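You operate a simulated robot arm through the tools that you are given. There is no shell and no other tool.

Carry out the task below with a simulated two-armed robot. There is one attempt and no reset: what you move stays moved.

Task
Pick up the caps carton from the top of the grey table with one hand, pass it to the other hand and put it on the shelf under the small oven. Set down upright: caps carton.

Only the result counts: the job must be done as asked and must still hold three seconds after the hand-in. Knocking over, shifting, dropping, spilling or breaking anything else fails it. Lids that push on must go on centred and level and be pressed home; caps that screw on are set level and turned clockwise until they are tight.

Robot
Two 7-joint arms with two-finger parallel grippers on one trunk, on a base that moves. Base frame: it is fixed to the floor where the robot stands at the start and does not move with it; the origin is under the middle of the robot, x ahead of it, y to its left, z up; the surface under the hand at the start is at about z = 800. Units: mm, degrees, N and s.
The left shoulder is at the start at [70, 130, 1037], the right one opposite. With the tool pointing down near the work surface each hand reaches from about 220 to 520 mm from the robot's upright axis, wherever it stands, measured 20 degrees to its own side. Places, roughly: shelf under the small oven [900, 2100, 300]. Payload 1.57 kg a hand.
The tool frame of a hand sits at the grasp point between the pads (the TCP): z along the fingers, y along the line on which they close. The tips reach 30 mm beyond it. The gripper opens to 80 mm. The fingers are 17 mm wide and 12 mm thick; the gripper's body (40 by 82 mm) begins 80 mm behind the TCP.
Orientation is told as [roll, pitch, yaw] about the base's x, y, z axes, in that order, counted from this pose: with the fingers straight down and closing along the base's y, the tool's x points along the base's -x, its y along +y and its z along -z.

Tools
- The arms move only by the tool servo_tool. It takes "left_commands", "right_commands" or both (then of equal length, played together; a hand with none holds still); each is one flat list of numbers, 7 for each row, row after row: the turn, a rotation vector about the tool's x, y, z in degrees, then the shift along the tool's x, y, z in mm, then the gripper command, from -1 (fully open) to 1 (shut), values between in proportion. In form: [rx, ry, rz, x, y, z, fingers, rx, ry, rz, x, y, z, fingers, ...]. A call has 1 to 20 rows; each row is the pose to reach, as a shift and turn from the pose commanded when the call began, along the tool's axes at that moment. Rows are played at 5 a second. More than 50 mm and 8.6 degrees between two rows, or a gripper value outside its range, and nothing of the call is played. A pose out of reach is approached as far as the arm can. The call stops where the force on the tool passes 40 N (or 10 N more than at its start, if that is more) or the arm is blocked; 0.2 s more then pass. Each finger travels about 108 mm/s and halts on what it meets, pressing with about 32 N; the grip force reading is that of the motor and also rises with nothing between the fingers. The clock runs only during rows and for 0.2 s after the last one: add rows that repeat a pose to give the fingers time. The reply holds the time, the measured pose of the TCP, the force on the tool along the base axes, the opening and the grip force, in the units named above and with some noise, with the torque about the TCP (base axes, N m) and any sound that the robot's microphone picked up, and new pictures: "pictures" is both (left out), scene, wrist or none (wrist: the cameras of the hands that moved).
- Cameras (640 x 400 px; columns grow to the right, rows downward): "scene" is now at [120.4, -18.5, 1271.3]; the picture's right is [-0.21, -0.98, 0.00], its down [-0.59, 0.13, -0.80] and it looks along [0.78, -0.17, -0.61] (base axes); focal length 284 px, centre (320, 200). "left" rides on the left gripper at [72, 7, -122] in its tool frame; the picture's right is [-0.09, 1.00, 0.00], its down [-0.84, -0.08, -0.54] and it looks along [-0.54, -0.05, 0.84] (tool axes); focal length 238 px, centre (320, 200). "right" rides on the right gripper at [72, -7, -122] in its tool frame; the picture's right is [0.09, 1.00, 0.00], its down [-0.84, 0.08, -0.54] and it looks along [-0.54, 0.05, 0.84] (tool axes); focal length 238 px, centre (320, 200). There is no depth. A picture from a camera that has moved, and an enlarged one, comes with that camera's place and axes in the base frame and with its lens. The place of the scene camera against the robot may be out by one fixed shift of up to 18 mm in any direction.
- lift_body(by): slides the trunk up (or, below 0, down) by that many mm; the arms and the scene camera ride with it, the base frame stays. It gives what a move gives, with no picture.
- steer(legs): drives the robot by 1 to 6 legs, each [ahead, left, turn to the left] in mm, mm and degrees, along the robot's own axes; the way and the turn of a leg run together, so that a leg with both is an arc; at most 1500 mm and 180 degrees a leg. The arms and the cameras ride along, it lands a little off, and it stops where it bumps. It gives what a move gives, and a new picture of the scene camera.
- pan_tilt(pan, tilt): turns the head with the scene camera to pan (to the left, within 86 degrees either way) and tilt (down, from -29 to 69), counted from straight ahead of the robot. It gives what a move gives, and a new picture of the scene camera.
- close_up(camera, box): a new picture of the part [left, top, right, bottom] of that camera's present view, enlarged. The clock stands still meanwhile.
- finish_job(): hands the job in; it is judged then, once.

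Nothing tells you exact positions but the pictures and the camera data. Unless the task says otherwise, let go and move clear before handing in.

The tools are called after "Emit:" as name(argument=value, ...) on one line, values as JSON. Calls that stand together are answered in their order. servo_tool: Moves the arms, as the interface text tells. Its arguments: {"type":"object","properties":{"left_commands":{"type":"array"},"right_commands":{"type":"array"},"pictures":{"type":"string","enum":["both","scene","wrist","none"]}},"required":[]} The other tools are called the same way: lift_body (by) moves the trunk up or down; steer (legs) drives the base; pan_tilt (pan, tilt) turns the head that bears the scene camera; close_up (camera, box) takes an enlarged picture of a part of a camera's view; finish_job () hands the job in.

At the start:

```text
clock: 0.0
left_eef_pos: [350.5, 80.9, 1096.4]
left_ee_rot: [-0.2, 0.0, 0.2]
left_wrist_force: [0.8, -0.5, -0.1]
left_ft_torque: [0.03, 0.0, 0.01]
left_grip_width: 80.1
left_grasp_force: 0.1
right_eef_pos: [369.6, -206.5, 1037.6]
right_ee_rot: [0.0, 0.0, -0.1]
right_wrist_force: [-0.3, -0.2, -0.2]
right_ft_torque: [0.02, 0.01, 0.03]
right_grip_width: 79.8
right_grasp_force: 0.1
trunk travel left (down, up): [-675.0, 265.0]
robot x, y, heading: [1.8, 1.2, 0.2]
head pan, tilt (commanded): [-12.1, 37.2]
```

scene: 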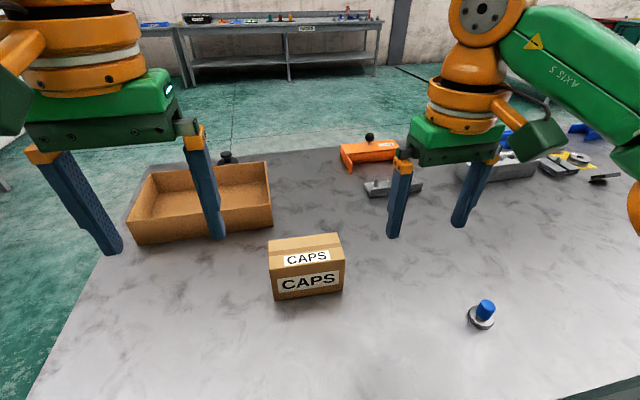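
right: 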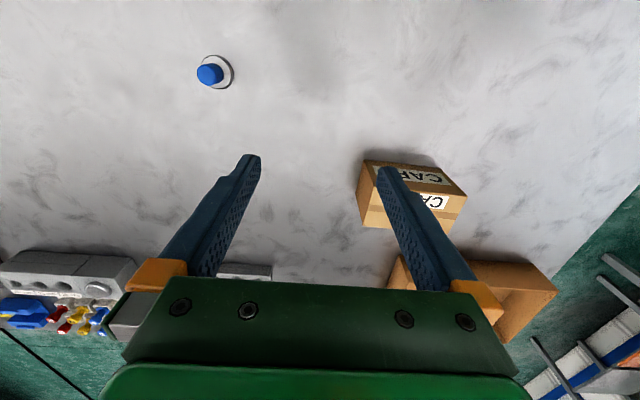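
left: 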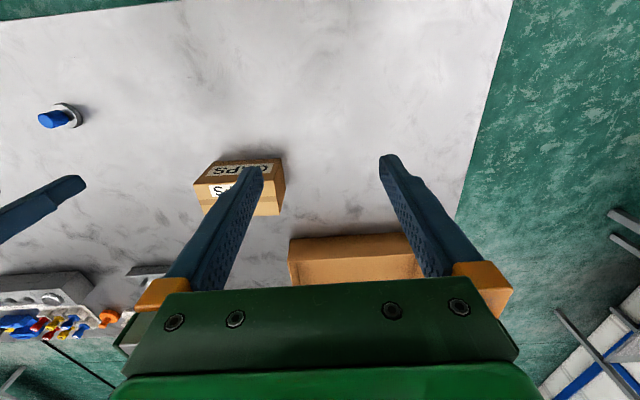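

The caps carton stands on the grey table a little ahead of the robot, near x≈450, y≈-60, with an open tray behind it. I'll look closer to measure it before moving anything.

Emit:
close_up(camera="scene", box=[240, 210, 380, 310])

Emit:
close_up(camera="right", box=[320, 140, 500, 250])

Emit:
close_up(camera="left", box=[170, 140, 310, 230])

```text
4.00 times, centred on (310, 260) of scene
camera zoom: at [120.4, -18.5, 1271.3], right [-0.21, -0.98, 0.0], down [-0.59, 0.13, -0.8], along [0.78, -0.17, -0.61], focal length 1138 px, centre (360, -40)
```

zoom: 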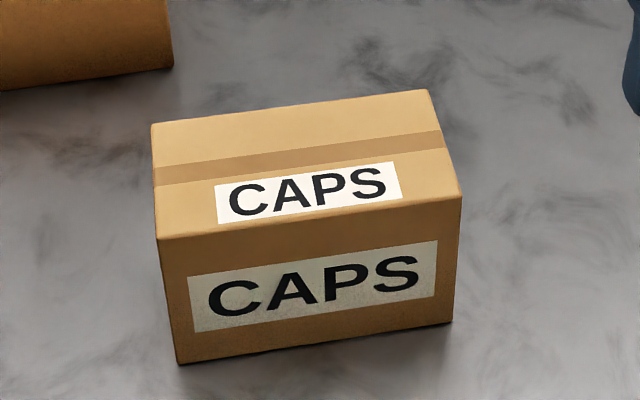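

```text
3.56 times, centred on (410, 195) of right
camera zoom: at [298.0, -214.0, 1161.1], right [-0.09, 1.0, 0.0], down [0.84, 0.08, 0.54], along [0.54, 0.05, -0.84], focal length 848 px, centre (0, 218)
```

zoom: 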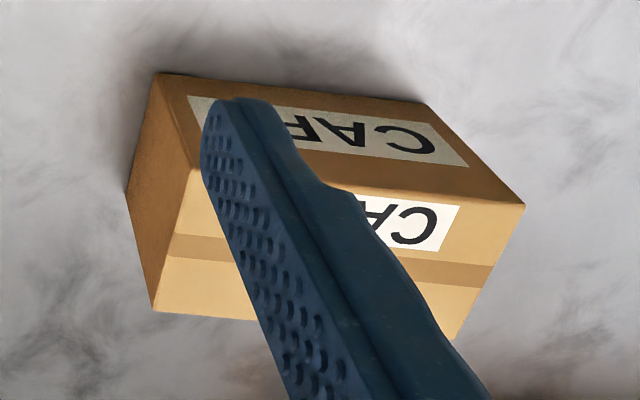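

```text
4.44 times, centred on (240, 185) of left
camera zoom: at [277.5, 88.7, 1218.3], right [0.09, 1.0, 0.0], down [0.84, -0.07, 0.54], along [0.54, -0.05, -0.84], focal length 1059 px, centre (676, 267)
```

zoom: 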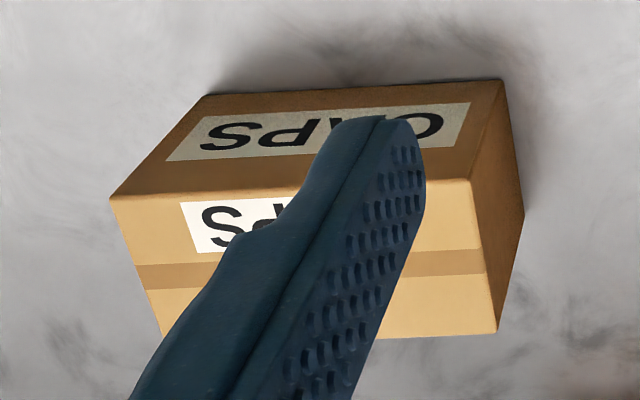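

The carton measures roughly 128 mm (along y) × 65 mm (along x) × 88 mm high, centred near (478, -66). Only the 65 mm side fits a gripper. Next I'll look for the oven and its shelf.

Emit:
pan_tilt(pan=67, tilt=25)

Emit:
pan_tilt(pan=40, tilt=25)

Emit:
pan_tilt(pan=86, tilt=25)

```text
clock: 1.5
left_eef_pos: [350.5, 82.5, 1095.0]
left_ee_rot: [-0.1, -0.2, 0.3]
left_wrist_force: [-0.2, 0.6, 0.3]
left_ft_torque: [0.02, -0.02, 0.02]
left_grip_width: 80.0
left_grasp_force: 0.0
right_eef_pos: [368.8, -207.2, 1037.4]
right_ee_rot: [0.0, 0.0, 0.0]
right_wrist_force: [0.0, -0.1, -1.0]
right_ft_torque: [0.02, 0.02, -0.01]
right_grip_width: 79.9
right_grasp_force: 0.1
trunk travel left (down, up): [-675.0, 265.0]
robot x, y, heading: [0.4, 4.9, -0.1]
head pan, tilt (commanded): [67.0, 25.0]
camera scene: at [71.6, 84.5, 1290.5], right [0.92, -0.39, 0.0], down [-0.17, -0.39, -0.91], along [0.35, 0.83, -0.42], focal length 284 px, centre (320, 200)
```

scene: 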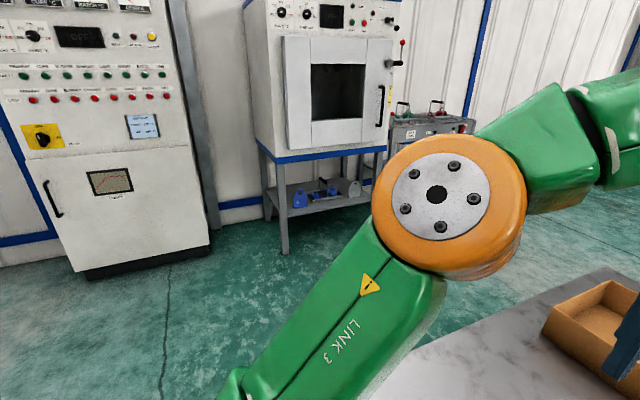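

```text
clock: 2.4
left_eef_pos: [351.0, 81.7, 1096.3]
left_ee_rot: [-0.1, 0.0, 0.2]
left_wrist_force: [0.5, -1.1, -0.2]
left_ft_torque: [0.0, -0.01, -0.02]
left_grip_width: 80.0
left_grasp_force: 0.0
right_eef_pos: [369.4, -206.8, 1038.2]
right_ee_rot: [-0.1, 0.1, -0.1]
right_wrist_force: [-0.1, -0.1, -0.9]
right_ft_torque: [0.0, -0.04, -0.02]
right_grip_width: 80.1
right_grasp_force: 0.1
trunk travel left (down, up): [-675.0, 265.0]
robot x, y, heading: [-1.2, 0.4, 0.1]
head pan, tilt (commanded): [40.0, 25.0]
camera scene: at [106.0, 59.1, 1290.5], right [0.64, -0.77, 0.0], down [-0.32, -0.27, -0.91], along [0.69, 0.58, -0.42], focal length 284 px, centre (320, 200)
```

scene: 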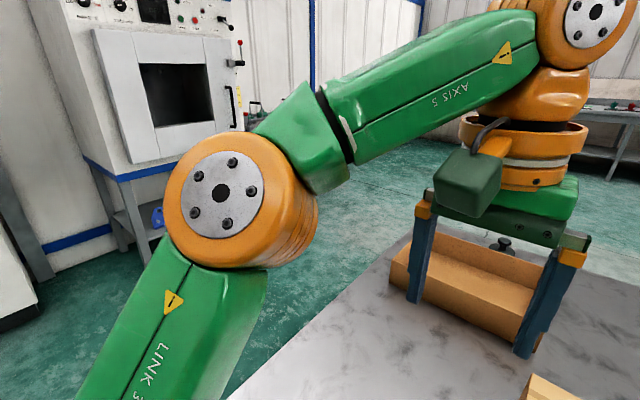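

```text
clock: 3.6
left_eef_pos: [350.2, 80.9, 1095.1]
left_ee_rot: [-0.1, -0.2, 0.3]
left_wrist_force: [-0.2, 0.4, -0.6]
left_ft_torque: [0.04, -0.01, 0.01]
left_grip_width: 80.2
left_grasp_force: 0.1
right_eef_pos: [369.8, -206.9, 1036.6]
right_ee_rot: [0.0, -0.1, 0.0]
right_wrist_force: [0.0, 0.2, 0.5]
right_ft_torque: [0.01, 0.01, 0.0]
right_grip_width: 80.1
right_grasp_force: 0.0
trunk travel left (down, up): [-675.0, 265.0]
robot x, y, heading: [2.2, -3.5, 0.0]
head pan, tilt (commanded): [85.9, 25.0]
camera scene: at [42.2, 91.6, 1290.5], right [1.0, -0.07, 0.0], down [-0.03, -0.42, -0.91], along [0.06, 0.9, -0.42], focal length 284 px, centre (320, 200)
```

scene: 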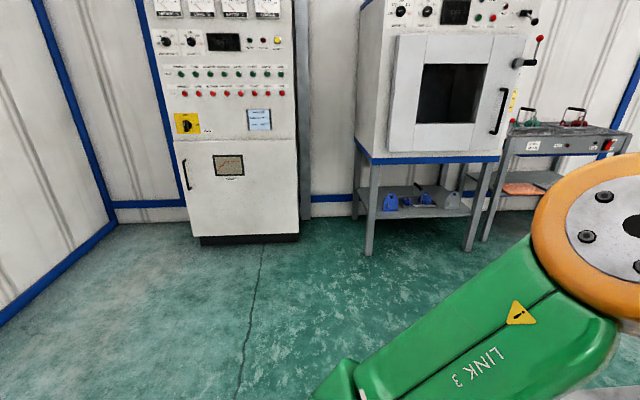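

Emit:
close_up(camera="scene", box=[340, 140, 520, 260])

Emit:
close_up(camera="scene", box=[340, 0, 640, 190])

```text
3.33 times, centred on (430, 200) of scene
camera zoom: at [42.2, 91.6, 1290.5], right [1.0, -0.07, 0.0], down [-0.03, -0.42, -0.91], along [0.06, 0.9, -0.42], focal length 948 px, centre (-47, 200)
```

zoom: 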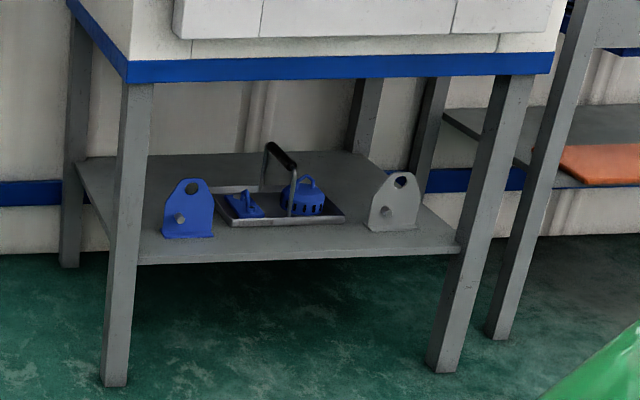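

```text
2.11 times, centred on (490, 95) of scene
camera zoom: at [42.2, 91.6, 1290.5], right [1.0, -0.07, 0.0], down [-0.03, -0.42, -0.91], along [0.06, 0.9, -0.42], focal length 599 px, centre (-38, 421)
```

zoom: 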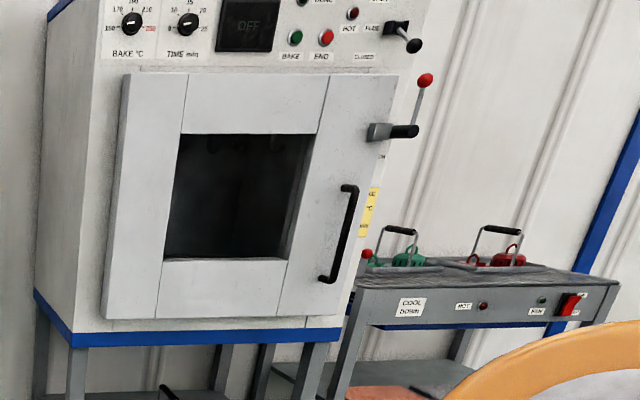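

The oven's shelf (top at z≈310, front edge y≈1840, x 540–1320) holds two brackets and a tray. There is a free patch in front of the tray at about x 765–1115, y 1845–2005. I'll turn the right hand so it closes along base x and bring it above the right end of the carton.

Emit:
pan_tilt(pan=-12, tilt=37)

Emit:
servo_tool(right_commands=[0, 0, -7.4, -9, 9, 0, -1, 0, 0, -14.8, -18, 18, 0, -1, 0, 0, -22.2, -27, 27, 0, -1, 0, 0, -29.6, -36, 36, 0, -1, 0, 0, -37, -45, 45, 0, -1, 0, 0, -44.4, -54, 54, 0, -1, 0, 0, -51.8, -63, 63, 0, -1, 0, 0, -59.2, -72, 72, 0, -1, 0, 0, -66.6, -81, 81, 0, -1, 0, 0, -74, -90, 90, 0, -1, 0, 0, -81.4, -99, 99, 0, -1, 0, 0, -88, -108, 108, 0, -1, 0, 0, -88, -108, 108, 0, -1], pictures="both")

```text
clock: 5.3
left_eef_pos: [351.0, 82.2, 1095.8]
left_ee_rot: [-0.1, -0.1, 0.2]
left_wrist_force: [-0.6, 1.1, 0.1]
left_ft_torque: [0.02, 0.01, 0.02]
left_grip_width: 80.1
left_grasp_force: 0.1
right_eef_pos: [369.9, -206.6, 1037.8]
right_ee_rot: [-0.1, 0.0, 0.0]
right_wrist_force: [0.6, 0.2, -0.1]
right_ft_torque: [0.01, 0.0, 0.0]
right_grip_width: 79.9
right_grasp_force: 0.0
trunk travel left (down, up): [-675.0, 265.0]
robot x, y, heading: [1.2, -4.4, -0.1]
head pan, tilt (commanded): [-12.0, 37.0]
camera scene: at [120.6, -18.2, 1271.7], right [-0.21, -0.98, 0.0], down [-0.59, 0.12, -0.8], along [0.78, -0.17, -0.6], focal length 284 px, centre (320, 200)
```

scene: 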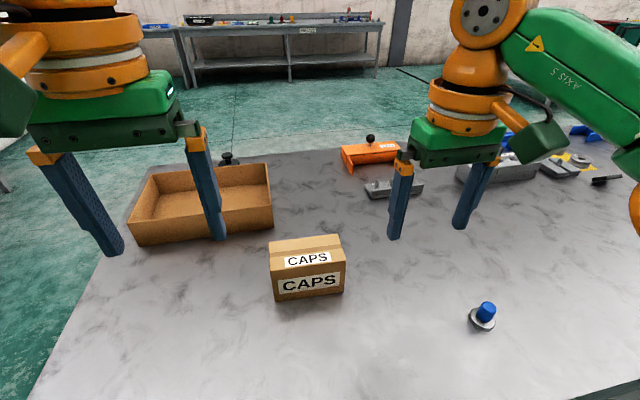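

```text
clock: 8.1
left_eef_pos: [350.6, 80.7, 1094.7]
left_ee_rot: [-0.1, -0.1, 0.1]
left_wrist_force: [1.2, -0.5, -0.8]
left_ft_torque: [0.02, -0.05, 0.0]
left_grip_width: 80.0
left_grasp_force: 0.0
right_eef_pos: [279.6, -50.2, 980.5]
right_ee_rot: [0.0, 0.0, 88.0]
right_wrist_force: [-0.3, -0.5, -0.3]
right_ft_torque: [0.0, -0.01, -0.04]
right_grip_width: 79.8
right_grasp_force: 0.0
right hand out of reach, approached as far as the arm can: row 4, 5, 6, 7, 8, 9, 10, 11, 12, 13
trunk travel left (down, up): [-675.0, 265.0]
robot x, y, heading: [-0.7, -2.4, 0.2]
head pan, tilt (commanded): [-12.0, 37.0]
camera scene: at [120.6, -18.5, 1271.6], right [-0.21, -0.98, 0.0], down [-0.59, 0.13, -0.8], along [0.78, -0.17, -0.6], focal length 284 px, centre (320, 200)
camera right: at [284.2, -121.5, 1103.5], right [-1.0, -0.06, 0.0], down [-0.05, 0.84, 0.54], along [-0.03, 0.54, -0.84], focal length 238 px, centre (320, 200)
```

scene: 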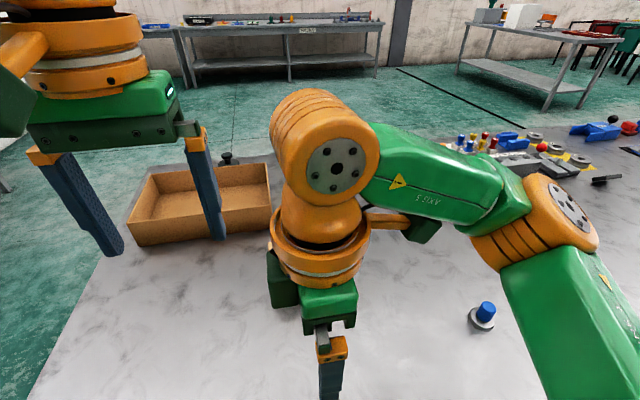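
right: 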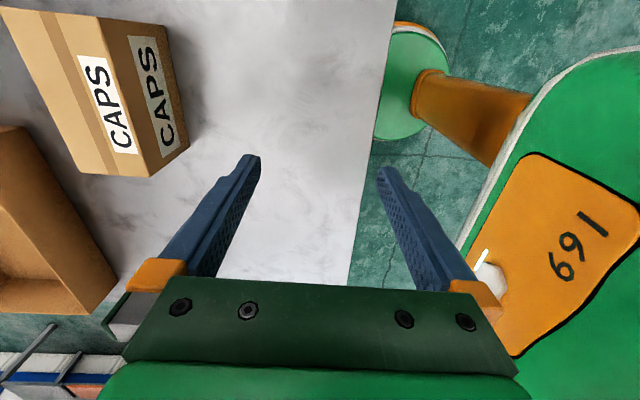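

The right hand turned to 88° but stopped short in reach because the wrist is too high against the shoulder. I'll raise the trunk, then move the hand out at a lower relative height.

Emit:
lift_body(by=120)

```text
clock: 9.6
left_eef_pos: [350.5, 80.6, 1214.8]
left_ee_rot: [-0.1, -0.2, 0.2]
left_wrist_force: [0.3, 0.0, -0.1]
left_ft_torque: [0.03, -0.01, 0.02]
left_grip_width: 80.0
left_grasp_force: 0.1
right_eef_pos: [280.2, -49.0, 1100.2]
right_ee_rot: [-0.1, 0.0, 88.0]
right_wrist_force: [0.0, -0.4, -0.4]
right_ft_torque: [-0.03, 0.0, 0.01]
right_grip_width: 80.2
right_grasp_force: 0.0
trunk travel left (down, up): [-795.0, 145.0]
robot x, y, heading: [1.9, 1.2, -0.2]
head pan, tilt (commanded): [-12.0, 37.0]
```

Emit:
servo_tool(right_commands=[0, 0, 0, 5, -25, 17, -1, 0, 0, 0, 10, -50, 35, -1, 0, 0, 0, 16, -75, 52, -1, 0, 0, 0, 21, -100, 70, -1, 0, 0, 0, 26, -125, 87, -1, 0, 0, 0, 32, -150, 105, -1, 0, 0, 0, 37, -175, 122, -1, 0, 0, 0, 42, -199.5, 140, -1, 0, 0, 0, 42, -199.5, 140, -1], pictures="both")

```text
clock: 11.6
left_eef_pos: [351.2, 80.8, 1216.0]
left_ee_rot: [-0.1, 0.0, 0.1]
left_wrist_force: [0.1, 0.6, -0.8]
left_ft_torque: [0.04, 0.0, 0.02]
left_grip_width: 80.0
left_grasp_force: 0.1
right_eef_pos: [284.7, -63.8, 1039.4]
right_ee_rot: [-0.1, 0.0, 87.7]
right_wrist_force: [-0.2, 0.5, -0.6]
right_ft_torque: [0.02, -0.01, -0.02]
right_grip_width: 80.0
right_grasp_force: 0.0
right hand out of reach, approached as far as the arm can: row 1, 2, 3, 4, 5, 6, 7, 8, 9
trunk travel left (down, up): [-795.0, 145.0]
robot x, y, heading: [0.1, -3.3, 0.1]
head pan, tilt (commanded): [-12.0, 37.0]
camera scene: at [120.6, -18.4, 1391.6], right [-0.21, -0.98, 0.0], down [-0.59, 0.13, -0.8], along [0.78, -0.17, -0.6], focal length 284 px, centre (320, 200)
camera right: at [289.8, -136.2, 1162.5], right [-1.0, -0.05, 0.0], down [-0.05, 0.84, 0.54], along [-0.03, 0.54, -0.84], focal length 238 px, centre (320, 200)
```

scene: 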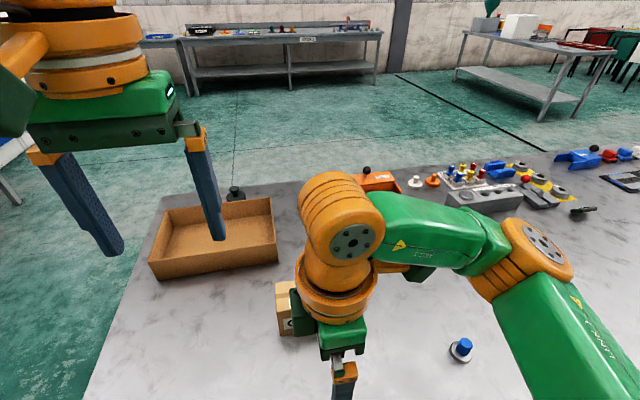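
right: 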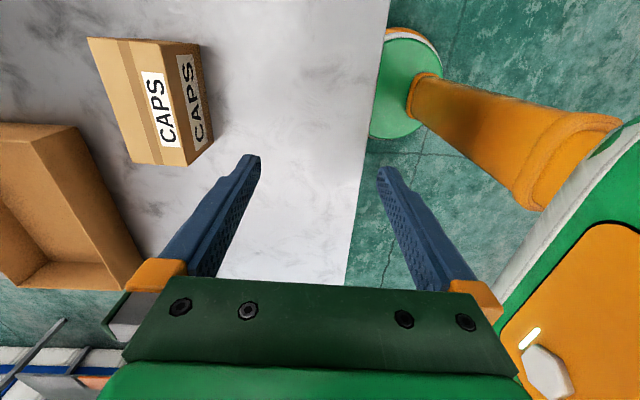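

Yaw +88° hits a joint limit on the right arm. I'll unwind and try the opposite yaw (-92°), which closes along the same line.

Emit:
servo_tool(right_commands=[0, 0, 8.4, 12, -8, -5.5, -1, 0, 0, 16.8, 24, -16, -11, -1, 0, 0, 25.2, 36, -24, -16.5, -1, 0, 0, 33.6, 48, -32, -22, -1, 0, 0, 42, 60, -40, -27.5, -1, 0, 0, 50.4, 72, -48, -33, -1, 0, 0, 58.8, 84, -56, -38.5, -1, 0, 0, 67.2, 96, -64, -44, -1, 0, 0, 75.6, 108, -72, -49.5, -1, 0, 0, 84, 120, -80, -55, -1, 0, 0, 92.4, 132, -88, -60, -1, 0, 0, 92.4, 132, -88, -60, -1], pictures="none")

```text
clock: 14.2
left_eef_pos: [350.6, 80.9, 1215.6]
left_ee_rot: [0.0, 0.0, 0.2]
left_wrist_force: [-0.3, -0.3, 0.0]
left_ft_torque: [0.03, 0.02, -0.02]
left_grip_width: 79.8
left_grasp_force: 0.1
right_eef_pos: [358.4, -210.6, 1103.9]
right_ee_rot: [0.0, 0.0, -4.6]
right_wrist_force: [1.0, -0.5, 0.1]
right_ft_torque: [-0.01, 0.01, 0.04]
right_grip_width: 80.2
right_grasp_force: 0.0
trunk travel left (down, up): [-795.0, 145.0]
robot x, y, heading: [1.5, 2.4, -0.1]
head pan, tilt (commanded): [-12.0, 37.0]
```

Emit:
servo_tool(right_commands=[0, 0, 7.95, 0, 0, 8, -1, 0, 0, 15.9, 0, 0, 16, -1, 0, 0, 23.85, 0, 0, 24, -1, 0, 0, 31.8, 0, 0, 32, -1, 0, 0, 39.75, 0, 0, 40, -1, 0, 0, 47.7, 0, 0, 48, -1, 0, 0, 55.65, 0, 0, 56, -1, 0, 0, 63.6, 0, 0, 64, -1, 0, 0, 71.55, 0, 0, 72, -1, 0, 0, 79.5, 0, 0, 80, -1, 0, 0, 87.4, 0, 0, 84, -1, 0, 0, 87.4, 0, 0, 84, -1], pictures="both")

```text
clock: 16.8
left_eef_pos: [351.2, 82.9, 1216.7]
left_ee_rot: [-0.1, -0.1, 0.2]
left_wrist_force: [0.6, -0.4, 0.4]
left_ft_torque: [0.02, 0.03, -0.03]
left_grip_width: 80.0
left_grasp_force: 0.1
right_eef_pos: [358.3, -209.7, 1020.9]
right_ee_rot: [0.0, -0.1, -92.0]
right_wrist_force: [1.3, -0.6, -0.7]
right_ft_torque: [0.0, 0.0, -0.02]
right_grip_width: 80.2
right_grasp_force: 0.1
trunk travel left (down, up): [-795.0, 145.0]
robot x, y, heading: [0.2, 2.6, 0.1]
head pan, tilt (commanded): [-12.0, 37.0]
camera scene: at [120.5, -18.3, 1391.7], right [-0.21, -0.98, 0.0], down [-0.59, 0.13, -0.8], along [0.78, -0.17, -0.6], focal length 284 px, centre (320, 200)
camera right: at [354.8, -139.1, 1145.2], right [1.0, 0.06, 0.0], down [0.05, -0.84, 0.54], along [0.03, -0.54, -0.84], focal length 238 px, centre (320, 200)
```

scene: 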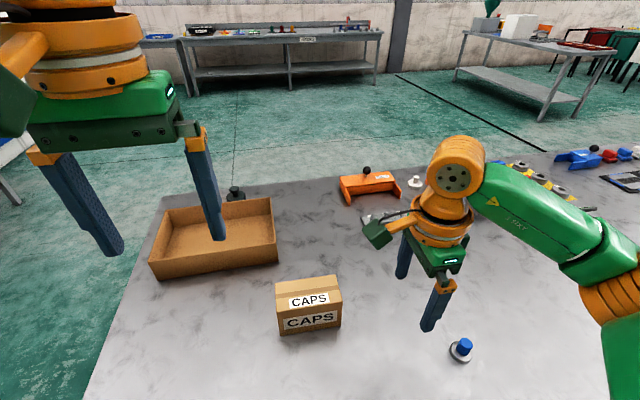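
right: 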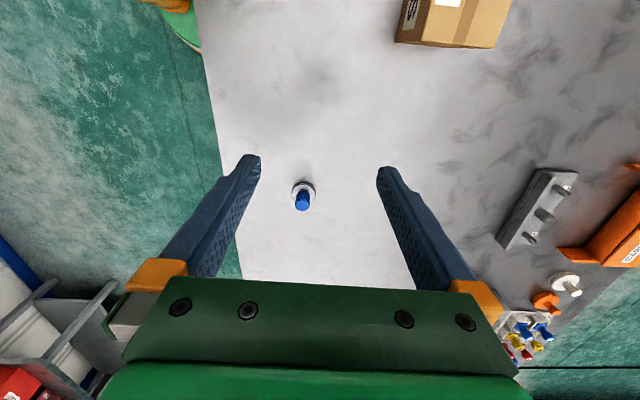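

Yaw -92° works. I'll now move the right hand above the carton's right end, with the fingertips staying above its top.

Emit:
servo_tool(right_commands=[0, 0, 0, 19, 19, 11, -1, 0, 0, 0, 38, 38, 22, -1, 0, 0, 0, 58, 58, 35, -1, 0, 0, 0, 77, 77, 46, -1, 0, 0, 0, 96, 96, 58, -1, 0, 0, 0, 116, 116, 70, -1, 0, 0, 0, 116, 116, 70, -1], pictures="both")

```text
clock: 18.4
left_eef_pos: [350.3, 81.4, 1216.4]
left_ee_rot: [0.0, -0.1, 0.2]
left_wrist_force: [-0.3, 0.4, 0.0]
left_ft_torque: [0.01, 0.01, -0.01]
left_grip_width: 79.9
left_grasp_force: 0.1
right_eef_pos: [480.1, -97.1, 952.2]
right_ee_rot: [0.1, 0.0, -91.8]
right_wrist_force: [-0.4, 0.3, -0.8]
right_ft_torque: [0.01, -0.02, -0.02]
right_grip_width: 80.1
right_grasp_force: 0.1
trunk travel left (down, up): [-795.0, 145.0]
robot x, y, heading: [0.3, -0.2, 0.0]
head pan, tilt (commanded): [-12.0, 37.0]
camera scene: at [120.2, -18.6, 1391.7], right [-0.21, -0.98, 0.0], down [-0.59, 0.13, -0.8], along [0.78, -0.17, -0.6], focal length 284 px, centre (320, 200)
camera right: at [476.3, -24.9, 1076.2], right [1.0, 0.06, 0.0], down [0.05, -0.84, 0.54], along [0.04, -0.54, -0.84], focal length 238 px, centre (320, 200)
```

scene: 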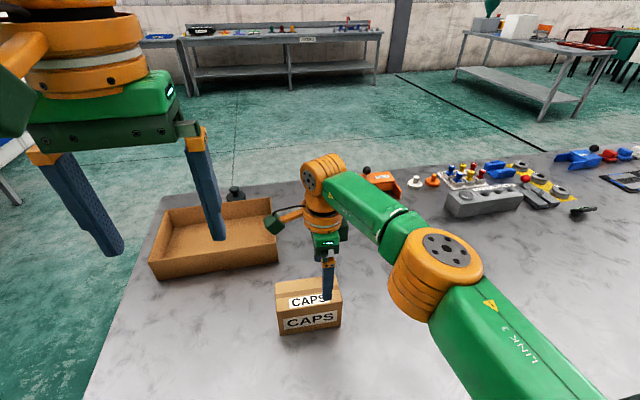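
right: 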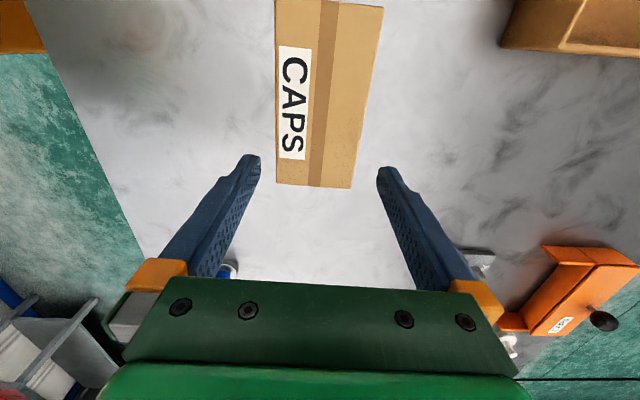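

From the wrist camera the carton spans x 447–513 and y -131 to -2, with yaw about -1.5°. The fingers straddle it well, so I'll descend.

Emit:
servo_tool(right_commands=[0, 0, 0, 0, -0.5, 15, -1, 0, 0, 0, 0, -0.5, 30, -1, 0, 0, 0, 0, -0.5, 45, -1, 0, 0, 0, 0, -0.5, 60, -1, 0, 0, 0, 0, -0.5, 75, -1, 0, 0, 0, 0, -0.5, 90, -1, 0, 0, 0, 0, -0.5, 103, -1, 0, 0, 0, 0, -0.5, 103, -1], pictures="both")

```text
clock: 20.2
left_eef_pos: [350.5, 81.5, 1216.1]
left_ee_rot: [-0.1, 0.0, 0.2]
left_wrist_force: [-0.7, -0.9, 0.1]
left_ft_torque: [-0.01, -0.04, -0.01]
left_grip_width: 79.9
left_grasp_force: 0.1
right_eef_pos: [471.6, -98.4, 848.4]
right_ee_rot: [0.0, 0.0, -91.8]
right_wrist_force: [0.2, -0.2, -0.2]
right_ft_torque: [0.01, -0.01, 0.02]
right_grip_width: 79.6
right_grasp_force: 0.0
right hand out of reach, approached as far as the arm can: row 6, 7, 8
trunk travel left (down, up): [-795.0, 145.0]
robot x, y, heading: [0.5, 2.6, -0.3]
head pan, tilt (commanded): [-12.0, 37.0]
camera scene: at [121.0, -18.3, 1391.6], right [-0.21, -0.98, 0.0], down [-0.59, 0.13, -0.8], along [0.78, -0.17, -0.6], focal length 284 px, centre (320, 200)
camera right: at [468.0, -27.7, 971.2], right [1.0, 0.06, 0.0], down [0.05, -0.84, 0.54], along [0.03, -0.54, -0.84], focal length 238 px, centre (320, 200)
```

scene: 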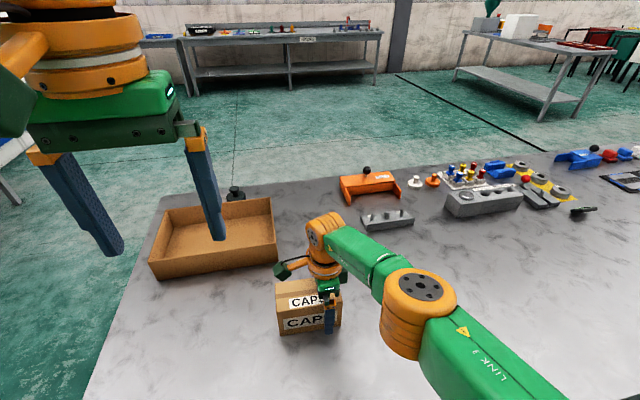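
right: 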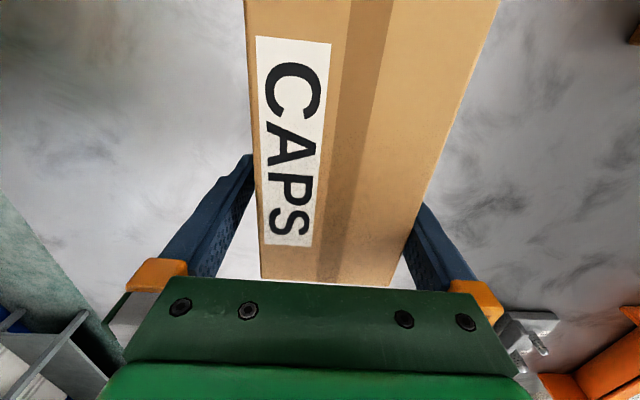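

The raised trunk leaves the hand about 8 mm short in x at this depth. I'll back the hand up, lower the trunk instead, and recentre before descending again.

Emit:
servo_tool(right_commands=[0, 0, 0, 0, 1, -15, -1, 0, 0, 0, 0, 3, -30, -1, 0, 0, 0, 0, 5, -50, -1, 0, 0, 0, 0, 8, -75, -1, 0, 0, 0, 0, 8, -90, -1, 0, 0, 0, 0, 8, -90, -1], pictures="wrist")

Emit:
lift_body(by=-75)

Emit:
close_up(camera="right", box=[0, 0, 640, 400])

```text
clock: 21.6
left_eef_pos: [350.3, 80.7, 1216.0]
left_ee_rot: [-0.1, -0.2, 0.2]
left_wrist_force: [-0.3, -0.8, -1.5]
left_ft_torque: [0.01, -0.03, -0.01]
left_grip_width: 80.4
left_grasp_force: 0.0
right_eef_pos: [478.3, -99.5, 939.9]
right_ee_rot: [0.0, 0.0, -91.9]
right_wrist_force: [-0.7, 0.4, -0.6]
right_ft_torque: [0.02, 0.0, 0.05]
right_grip_width: 80.0
right_grasp_force: 0.1
trunk travel left (down, up): [-795.0, 145.0]
robot x, y, heading: [-0.2, 3.5, 0.3]
head pan, tilt (commanded): [-12.0, 37.0]
camera right: at [474.8, -28.7, 1062.6], right [1.0, 0.06, 0.0], down [0.05, -0.84, 0.54], along [0.03, -0.54, -0.84], focal length 238 px, centre (320, 200)
```

right: 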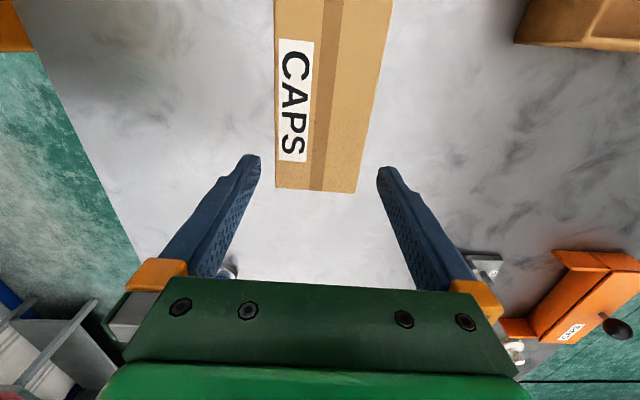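

```text
clock: 22.7
left_eef_pos: [350.5, 81.5, 1140.2]
left_ee_rot: [0.0, -0.1, 0.2]
left_wrist_force: [0.9, 0.6, 0.2]
left_ft_torque: [0.02, -0.01, 0.0]
left_grip_width: 79.9
left_grasp_force: 0.0
right_eef_pos: [477.7, -100.2, 863.8]
right_ee_rot: [0.0, 0.0, -91.8]
right_wrist_force: [-0.4, 0.7, 0.1]
right_ft_torque: [0.0, 0.01, 0.01]
right_grip_width: 79.7
right_grasp_force: 0.0
trunk travel left (down, up): [-720.0, 220.0]
robot x, y, heading: [0.6, -3.7, 0.1]
head pan, tilt (commanded): [-12.0, 37.0]
```

```text
1.00 times, centred on (320, 200) of right (not enlarged: the box is as wide or as high as the picture)
camera zoom: at [474.6, -28.7, 987.4], right [1.0, 0.06, 0.0], down [0.05, -0.84, 0.54], along [0.03, -0.54, -0.84], focal length 238 px, centre (320, 200)
```

zoom: 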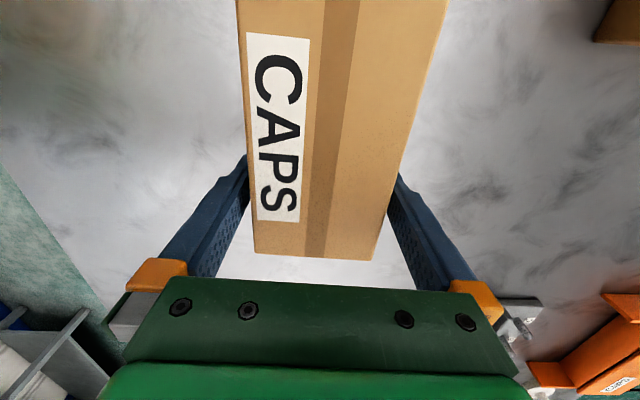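

Emit:
servo_tool(right_commands=[0, 0, 0, 1, 1, 6, -1, 0, 0, 0, 2, 1.5, 12, -1, 0, 0, 0, 2, 1.5, 18, -1, 0, 0, 0, 2, 1.5, 18, -1], pictures="wrist")

```text
clock: 23.7
left_eef_pos: [350.1, 81.6, 1140.6]
left_ee_rot: [0.0, -0.1, 0.2]
left_wrist_force: [-0.4, -0.1, -0.7]
left_ft_torque: [0.0, -0.02, 0.01]
left_grip_width: 80.0
left_grasp_force: 0.2
right_eef_pos: [480.7, -98.1, 846.5]
right_ee_rot: [0.0, 0.1, -91.9]
right_wrist_force: [0.2, -0.5, -1.2]
right_ft_torque: [0.01, 0.0, 0.01]
right_grip_width: 80.1
right_grasp_force: 0.1
trunk travel left (down, up): [-720.0, 220.0]
robot x, y, heading: [-0.5, 1.6, -0.1]
head pan, tilt (commanded): [-12.0, 37.0]
camera right: at [477.1, -26.2, 968.8], right [1.0, 0.06, 0.0], down [0.05, -0.84, 0.54], along [0.03, -0.54, -0.84], focal length 238 px, centre (320, 200)
```

right: 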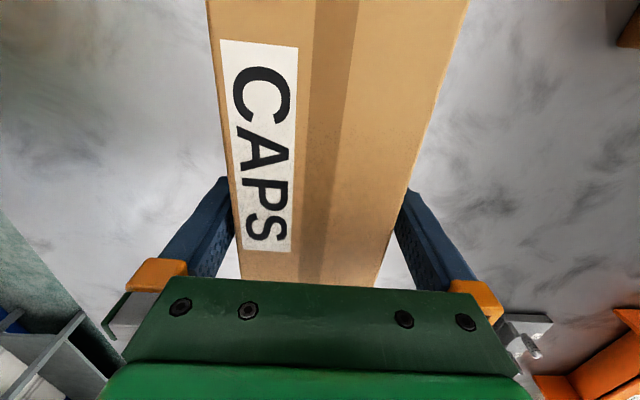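

The hand is centred at working depth, so I'll close the grip and then lift a little.

Emit:
servo_tool(right_commands=[0, 0, 0, 0, 0, 0, 0, 0, 0, 0, 0, 0, 0, 1, 0, 0, 0, 0, 0, 0, 1, 0, 0, 0, 0, 0, 0, 1], pictures="wrist")

```text
clock: 24.7
left_eef_pos: [350.9, 81.2, 1140.4]
left_ee_rot: [-0.2, -0.1, 0.2]
left_wrist_force: [0.3, -0.4, 0.6]
left_ft_torque: [0.01, 0.01, 0.01]
left_grip_width: 80.0
left_grasp_force: 0.1
right_eef_pos: [481.5, -98.3, 845.0]
right_ee_rot: [0.0, 0.0, -91.9]
right_wrist_force: [-1.0, 0.7, 0.1]
right_ft_torque: [-0.07, 0.14, 0.04]
right_grip_width: 68.1
right_grasp_force: 32.0
trunk travel left (down, up): [-720.0, 220.0]
robot x, y, heading: [0.2, -1.9, 0.2]
head pan, tilt (commanded): [-12.0, 37.0]
camera right: at [477.2, -26.2, 968.9], right [1.0, 0.06, 0.0], down [0.05, -0.84, 0.54], along [0.03, -0.54, -0.84], focal length 238 px, centre (320, 200)
```

right: 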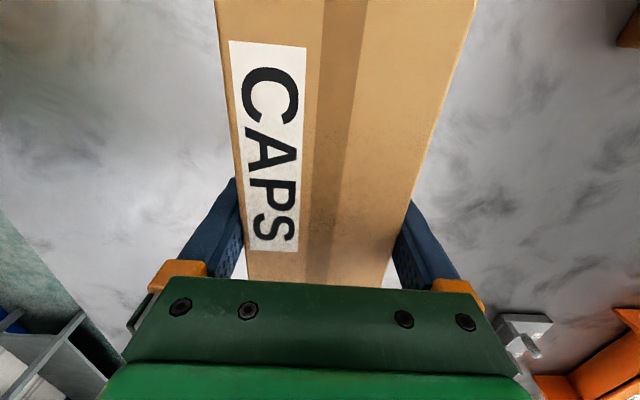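

Gripped, with the pads 68 mm apart and 32 N of grip force. I'll lift slowly and watch the force and tilt.

Emit:
servo_tool(right_commands=[0, 0, 0, 0, 0, -5, 1, 0, 0, 0, 0, 0, -15, 1, 0, 0, 0, 0, 0, -25, 1, 0, 0, 0, 0, 0, -40, 1, 0, 0, 0, 0, 0, -40, 1], pictures="both")

```text
clock: 25.9
left_eef_pos: [350.8, 81.2, 1139.9]
left_ee_rot: [-0.1, 0.1, 0.2]
left_wrist_force: [0.0, -0.6, 0.7]
left_ft_torque: [-0.01, 0.0, 0.01]
left_grip_width: 79.8
left_grasp_force: 0.0
right_eef_pos: [481.6, -98.5, 886.1]
right_ee_rot: [-0.1, 0.0, -91.9]
right_wrist_force: [0.4, 0.2, -3.7]
right_ft_torque: [-0.1, -0.02, 0.02]
right_grip_width: 68.2
right_grasp_force: 31.6
trunk travel left (down, up): [-720.0, 220.0]
robot x, y, heading: [-2.2, -2.1, -0.2]
head pan, tilt (commanded): [-12.0, 37.0]
camera scene: at [121.6, -18.4, 1316.5], right [-0.21, -0.98, 0.0], down [-0.59, 0.13, -0.8], along [0.78, -0.17, -0.6], focal length 284 px, centre (320, 200)
camera right: at [478.0, -26.6, 1009.1], right [1.0, 0.06, 0.0], down [0.05, -0.84, 0.54], along [0.03, -0.54, -0.84], focal length 238 px, centre (320, 200)
```

scene: 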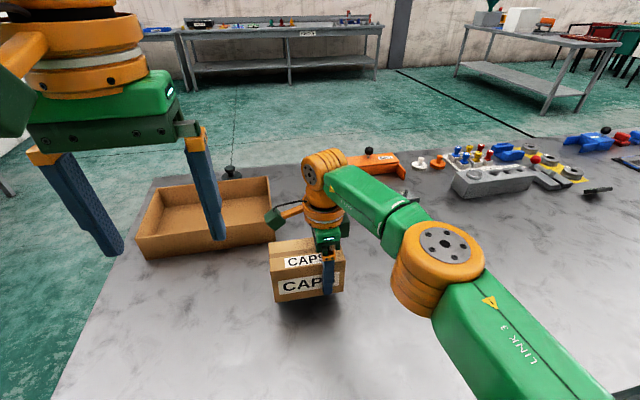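
right: 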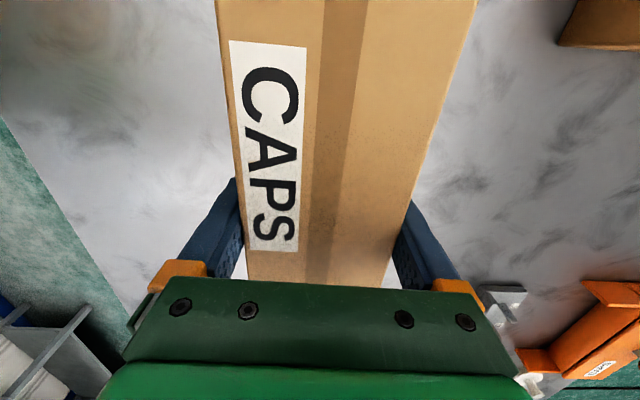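

The carton (about 0.35 kg) hangs level in the right hand. I'll raise the trunk to gain height over the table.

Emit:
lift_body(by=120)

```text
clock: 27.4
left_eef_pos: [351.8, 81.4, 1260.1]
left_ee_rot: [-0.2, -0.1, 0.2]
left_wrist_force: [0.2, -0.7, -0.9]
left_ft_torque: [0.01, -0.01, -0.02]
left_grip_width: 80.0
left_grasp_force: 0.1
right_eef_pos: [482.0, -98.6, 1005.8]
right_ee_rot: [-0.1, 0.0, -91.9]
right_wrist_force: [-0.1, -0.5, -4.1]
right_ft_torque: [-0.1, -0.02, -0.01]
right_grip_width: 68.0
right_grasp_force: 32.1
trunk travel left (down, up): [-840.0, 100.0]
robot x, y, heading: [-3.4, -1.9, -0.1]
head pan, tilt (commanded): [-12.0, 37.0]
```

Emit:
servo_tool(right_commands=[0, 0, -8.3, 7.1, -1.7, 0, 1, 0, 0, -16.6, 14.2, -3.4, 0, 1, 0, 0, -24.9, 21.3, -5.1, 0, 1, 0, 0, -33.2, 28.4, -6.8, 0, 1, 0, 0, -41.5, 35.5, -8.5, 0, 1, 0, 0, -49.8, 42.6, -10.2, 0, 1, 0, 0, -58.1, 49.7, -11.9, 0, 1, 0, 0, -66.4, 56.8, -13.6, 0, 1, 0, 0, -74.7, 63.9, -15.3, 0, 1, 0, 0, -83, 71, -17, 0, 1, 0, 0, -91.3, 78, -19, 0, 1, 0, 0, -91.3, 78, -19, 0, 1], left_commands=[0, 0, 0, 0, 9, 0, -1, 0, 0, 0, 0, 18, 0, -1, 0, 0, 0, 0, 27, 0, -1, 0, 0, 0, 0, 36, 5, -1, 0, 0, 0, 0, 45, 10, -1, 0, 0, 0, 0, 54, 20, -1, 0, 0, 0, 0, 63, 30, -1, 0, 0, 0, 0, 72, 40, -1, 0, 0, 0, 0, 81, 50, -1, 0, 0, 0, 0, 90, 60, -1, 0, 0, 0, 0, 100, 70, -1, 0, 0, 0, 0, 100, 70, -1], pictures="both")

```text
clock: 30.0
left_eef_pos: [352.4, 181.7, 1190.1]
left_ee_rot: [-0.1, -0.1, 0.2]
left_wrist_force: [-0.1, 0.3, -0.5]
left_ft_torque: [0.05, -0.02, 0.02]
left_grip_width: 80.0
left_grasp_force: 0.3
right_eef_pos: [460.8, -21.7, 1006.5]
right_ee_rot: [0.0, -0.1, -0.5]
right_wrist_force: [-0.5, 1.0, -3.9]
right_ft_torque: [0.01, -0.15, 0.0]
right_grip_width: 67.9
right_grasp_force: 32.1
right hand out of reach, approached as far as the arm can: row 10, 11, 12
trunk travel left (down, up): [-840.0, 100.0]
robot x, y, heading: [1.6, -2.0, -0.0]
head pan, tilt (commanded): [-12.0, 37.0]
camera scene: at [121.5, -18.4, 1436.5], right [-0.21, -0.98, 0.0], down [-0.59, 0.13, -0.8], along [0.78, -0.17, -0.6], focal length 284 px, centre (320, 200)
camera right: at [389.5, -27.7, 1130.2], right [-0.08, 1.0, 0.0], down [0.84, 0.07, 0.54], along [0.54, 0.05, -0.84], focal length 238 px, centre (320, 200)
camera left: at [278.7, 189.0, 1312.2], right [0.09, 1.0, 0.0], down [0.84, -0.07, 0.54], along [0.54, -0.05, -0.84], focal length 238 px, centre (320, 200)
```

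scene: 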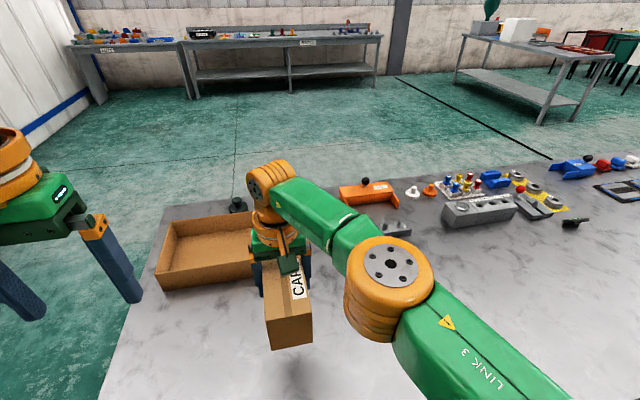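
right: 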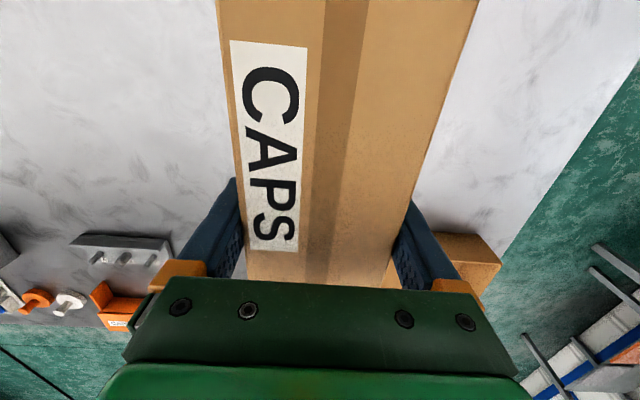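
left: 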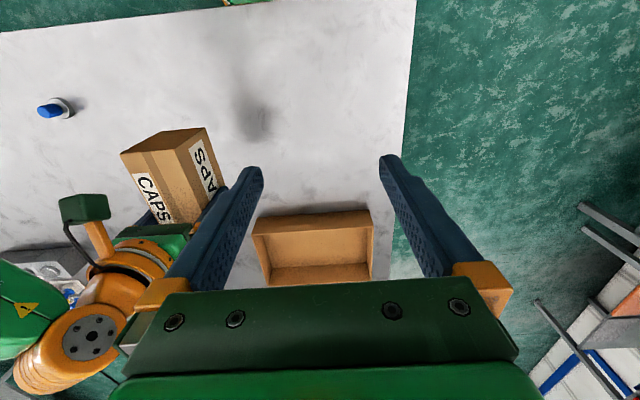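

The right hand now presents the carton with its free end toward the robot. I'll tilt the left hand about 50° so it can come in along the carton's length under the right hand's camera, starting well clear to the left.

Emit:
servo_tool(left_commands=[0, -8.3, 0, 0, -5, 10, -1, 0, -16.6, 0, 0, -10, 20, -1, 0, -25, 0, 0, -15, 30, -1, 0, -33.3, 0, 0, -20, 40, -1, 0, -41.6, 0, 0, -25, 50, -1, 0, -50, 0, 0, -30, 60, -1, 0, -50, 0, 0, -30, 60, -1], pictures="both")

```text
clock: 31.6
left_eef_pos: [381.1, 140.4, 1144.5]
left_ee_rot: [-0.2, -50.0, 0.3]
left_wrist_force: [0.1, -0.7, -0.2]
left_ft_torque: [-0.01, -0.01, 0.01]
left_grip_width: 80.1
left_grasp_force: 0.1
left hand out of reach, approached as far as the arm can: row 6, 7
right_eef_pos: [461.5, -21.2, 1006.6]
right_ee_rot: [0.1, 0.0, -0.6]
right_wrist_force: [0.0, 0.4, -3.6]
right_ft_torque: [0.03, -0.13, 0.02]
right_grip_width: 67.9
right_grasp_force: 32.1
trunk travel left (down, up): [-840.0, 100.0]
robot x, y, heading: [2.3, -1.2, -0.4]
head pan, tilt (commanded): [-12.0, 37.0]
camera scene: at [121.7, -18.2, 1436.5], right [-0.21, -0.98, 0.0], down [-0.59, 0.13, -0.8], along [0.78, -0.17, -0.6], focal length 284 px, centre (320, 200)
camera left: at [241.1, 148.4, 1168.3], right [0.06, 1.0, 0.07], down [0.12, -0.08, 0.99], along [0.99, -0.05, -0.13], focal length 238 px, centre (320, 200)
```

scene: 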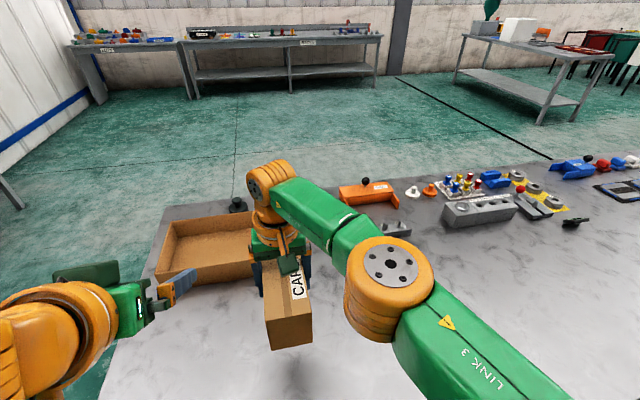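
left: 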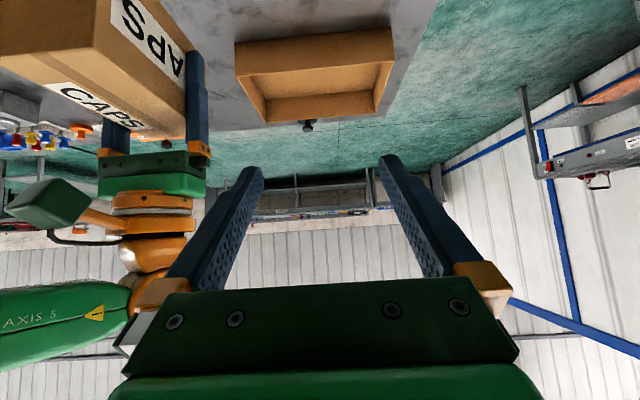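

At this tilt the left hand cannot come close enough to the body from behind the carton. I'll turn the carton back to lie along y and swing the left hand to point inward (-y), so the two hands face each other.

Emit:
servo_tool(right_commands=[0, 0, 8.3, 2, -8, 0, 1, 0, 0, 16.6, 4, -16, 0, 1, 0, 0, 24.9, 6, -24, 0, 1, 0, 0, 33.2, 8, -32, 0, 1, 0, 0, 41.5, 10, -40, 0, 1, 0, 0, 49.8, 12, -48, 0, 1, 0, 0, 58.1, 14, -56, 0, 1, 0, 0, 66.4, 16, -64, 0, 1, 0, 0, 74.7, 18, -72, 0, 1, 0, 0, 83, 20, -80, 0, 1, 0, 0, 91.3, 22, -88, 0, 1, 0, 0, 91.3, 22, -88, 0, 1], left_commands=[0, 0, 0, -1, -1, 3, -1, 6.27, 0, 5.26, -2, -2, 6, -1, 12.5, 0, 10.5, -4, -3, 10, -1, 18.8, 0, 15.8, -5, -4, 14, -1, 25, 0, 21, -6, -5, 17, -1, 31.3, 0, 26.3, -8, -6, 21, -1, 37.6, 0, 31.6, -9, -7, 25, -1, 43.9, 0, 36.8, -10, -8, 28, -1, 50.1, 0, 42.1, -12, -9, 32, -1, 56.4, 0, 47.3, -13, -10, 36, -1, 62.7, 0, 52.6, -14, -10, 39, -1, 68.9, 0, 57.8, -14, -10, 39, -1], pictures="both")

```text
clock: 34.2
left_eef_pos: [265.9, 49.1, 1196.2]
left_ee_rot: [-0.1, -49.9, -89.7]
left_wrist_force: [-0.2, -0.8, -0.3]
left_ft_torque: [0.0, 0.0, 0.03]
left_grip_width: 80.0
left_grasp_force: 0.0
left hand out of reach, approached as far as the arm can: row 7, 8, 9, 10, 11, 12
right_eef_pos: [438.5, -110.7, 1005.5]
right_ee_rot: [0.0, 0.1, -92.0]
right_wrist_force: [-1.1, -0.2, -3.5]
right_ft_torque: [-0.14, 0.01, -0.05]
right_grip_width: 67.8
right_grasp_force: 31.7
trunk travel left (down, up): [-840.0, 100.0]
robot x, y, heading: [1.8, -3.4, 0.0]
head pan, tilt (commanded): [-12.0, 37.0]
camera scene: at [122.0, -21.1, 1436.4], right [-0.21, -0.98, 0.0], down [-0.59, 0.13, -0.8], along [0.78, -0.16, -0.6], focal length 284 px, centre (320, 200)
camera right: at [434.3, -40.1, 1129.6], right [1.0, 0.06, 0.0], down [0.05, -0.84, 0.54], along [0.03, -0.54, -0.84], focal length 238 px, centre (320, 200)
camera left: at [269.4, 189.0, 1220.0], right [1.0, -0.06, 0.07], down [-0.08, -0.12, 0.99], along [-0.05, -0.99, -0.13], focal length 238 px, centre (320, 200)
```

scene: 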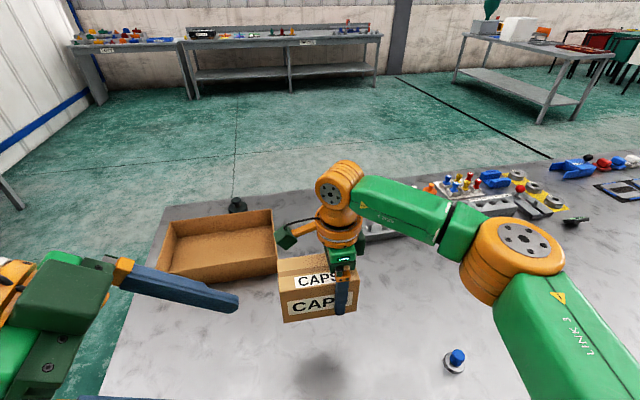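
right: 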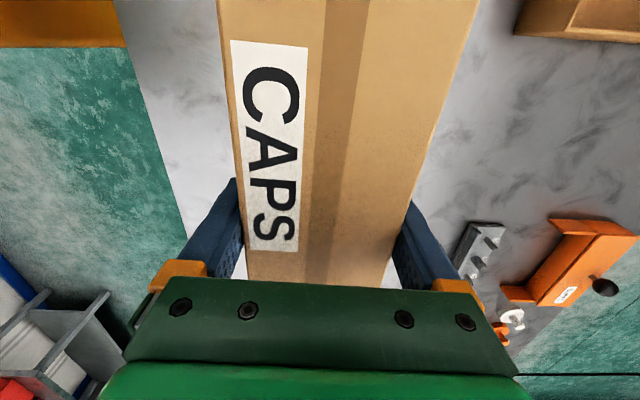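
left: 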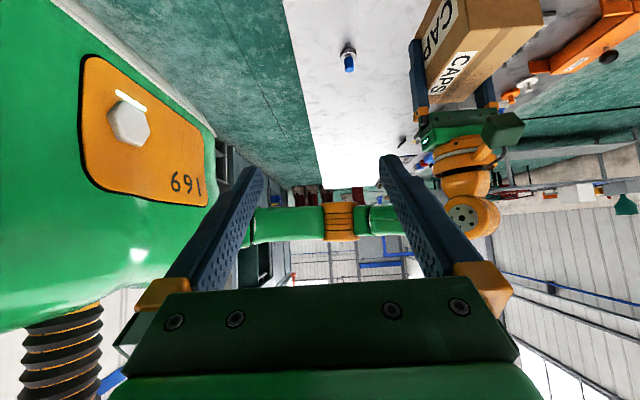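

The left arm can't reach usefully with its camera below at that yaw. I'll unwind it and use the opposite roll instead: yaw +90° with the camera on top, then tilt to nearly horizontal.

Emit:
servo_tool(left_commands=[-6.27, 0, -5.26, 8.8, 11.3, -4, -1, -12.5, 0, -10.5, 17.6, 22.6, -8, -1, -18.8, 0, -15.8, 26.4, 33.9, -12, -1, -25, 0, -21, 35.2, 45.2, -16, -1, -31.3, 0, -26.3, 44, 56.5, -20, -1, -37.6, 0, -31.6, 53, 67.8, -24, -1, -43.9, 0, -36.8, 62, 79, -28, -1, -50.1, 0, -42.1, 70, 90, -32, -1, -56.4, 0, -47.3, 79, 102, -36, -1, -62.7, 0, -52.6, 88, 113, -40, -1, -68.9, 0, -57.8, 97, 124, -44, -1, -68.9, 0, -57.8, 97, 124, -44, -1], pictures="none")

```text
clock: 36.8
left_eef_pos: [379.6, 146.0, 1152.5]
left_ee_rot: [-0.1, -49.9, 0.5]
left_wrist_force: [-0.6, -0.4, -0.4]
left_ft_torque: [-0.02, -0.01, 0.05]
left_grip_width: 80.2
left_grasp_force: 0.0
left hand out of reach, approached as far as the arm can: row 6, 7, 8, 9, 10
right_eef_pos: [437.9, -110.2, 1006.6]
right_ee_rot: [-0.1, -0.1, -91.9]
right_wrist_force: [0.6, 0.4, -3.8]
right_ft_torque: [-0.11, -0.01, 0.03]
right_grip_width: 67.8
right_grasp_force: 32.5
trunk travel left (down, up): [-840.0, 100.0]
robot x, y, heading: [-0.6, 3.8, 0.1]
head pan, tilt (commanded): [-12.0, 37.0]
```

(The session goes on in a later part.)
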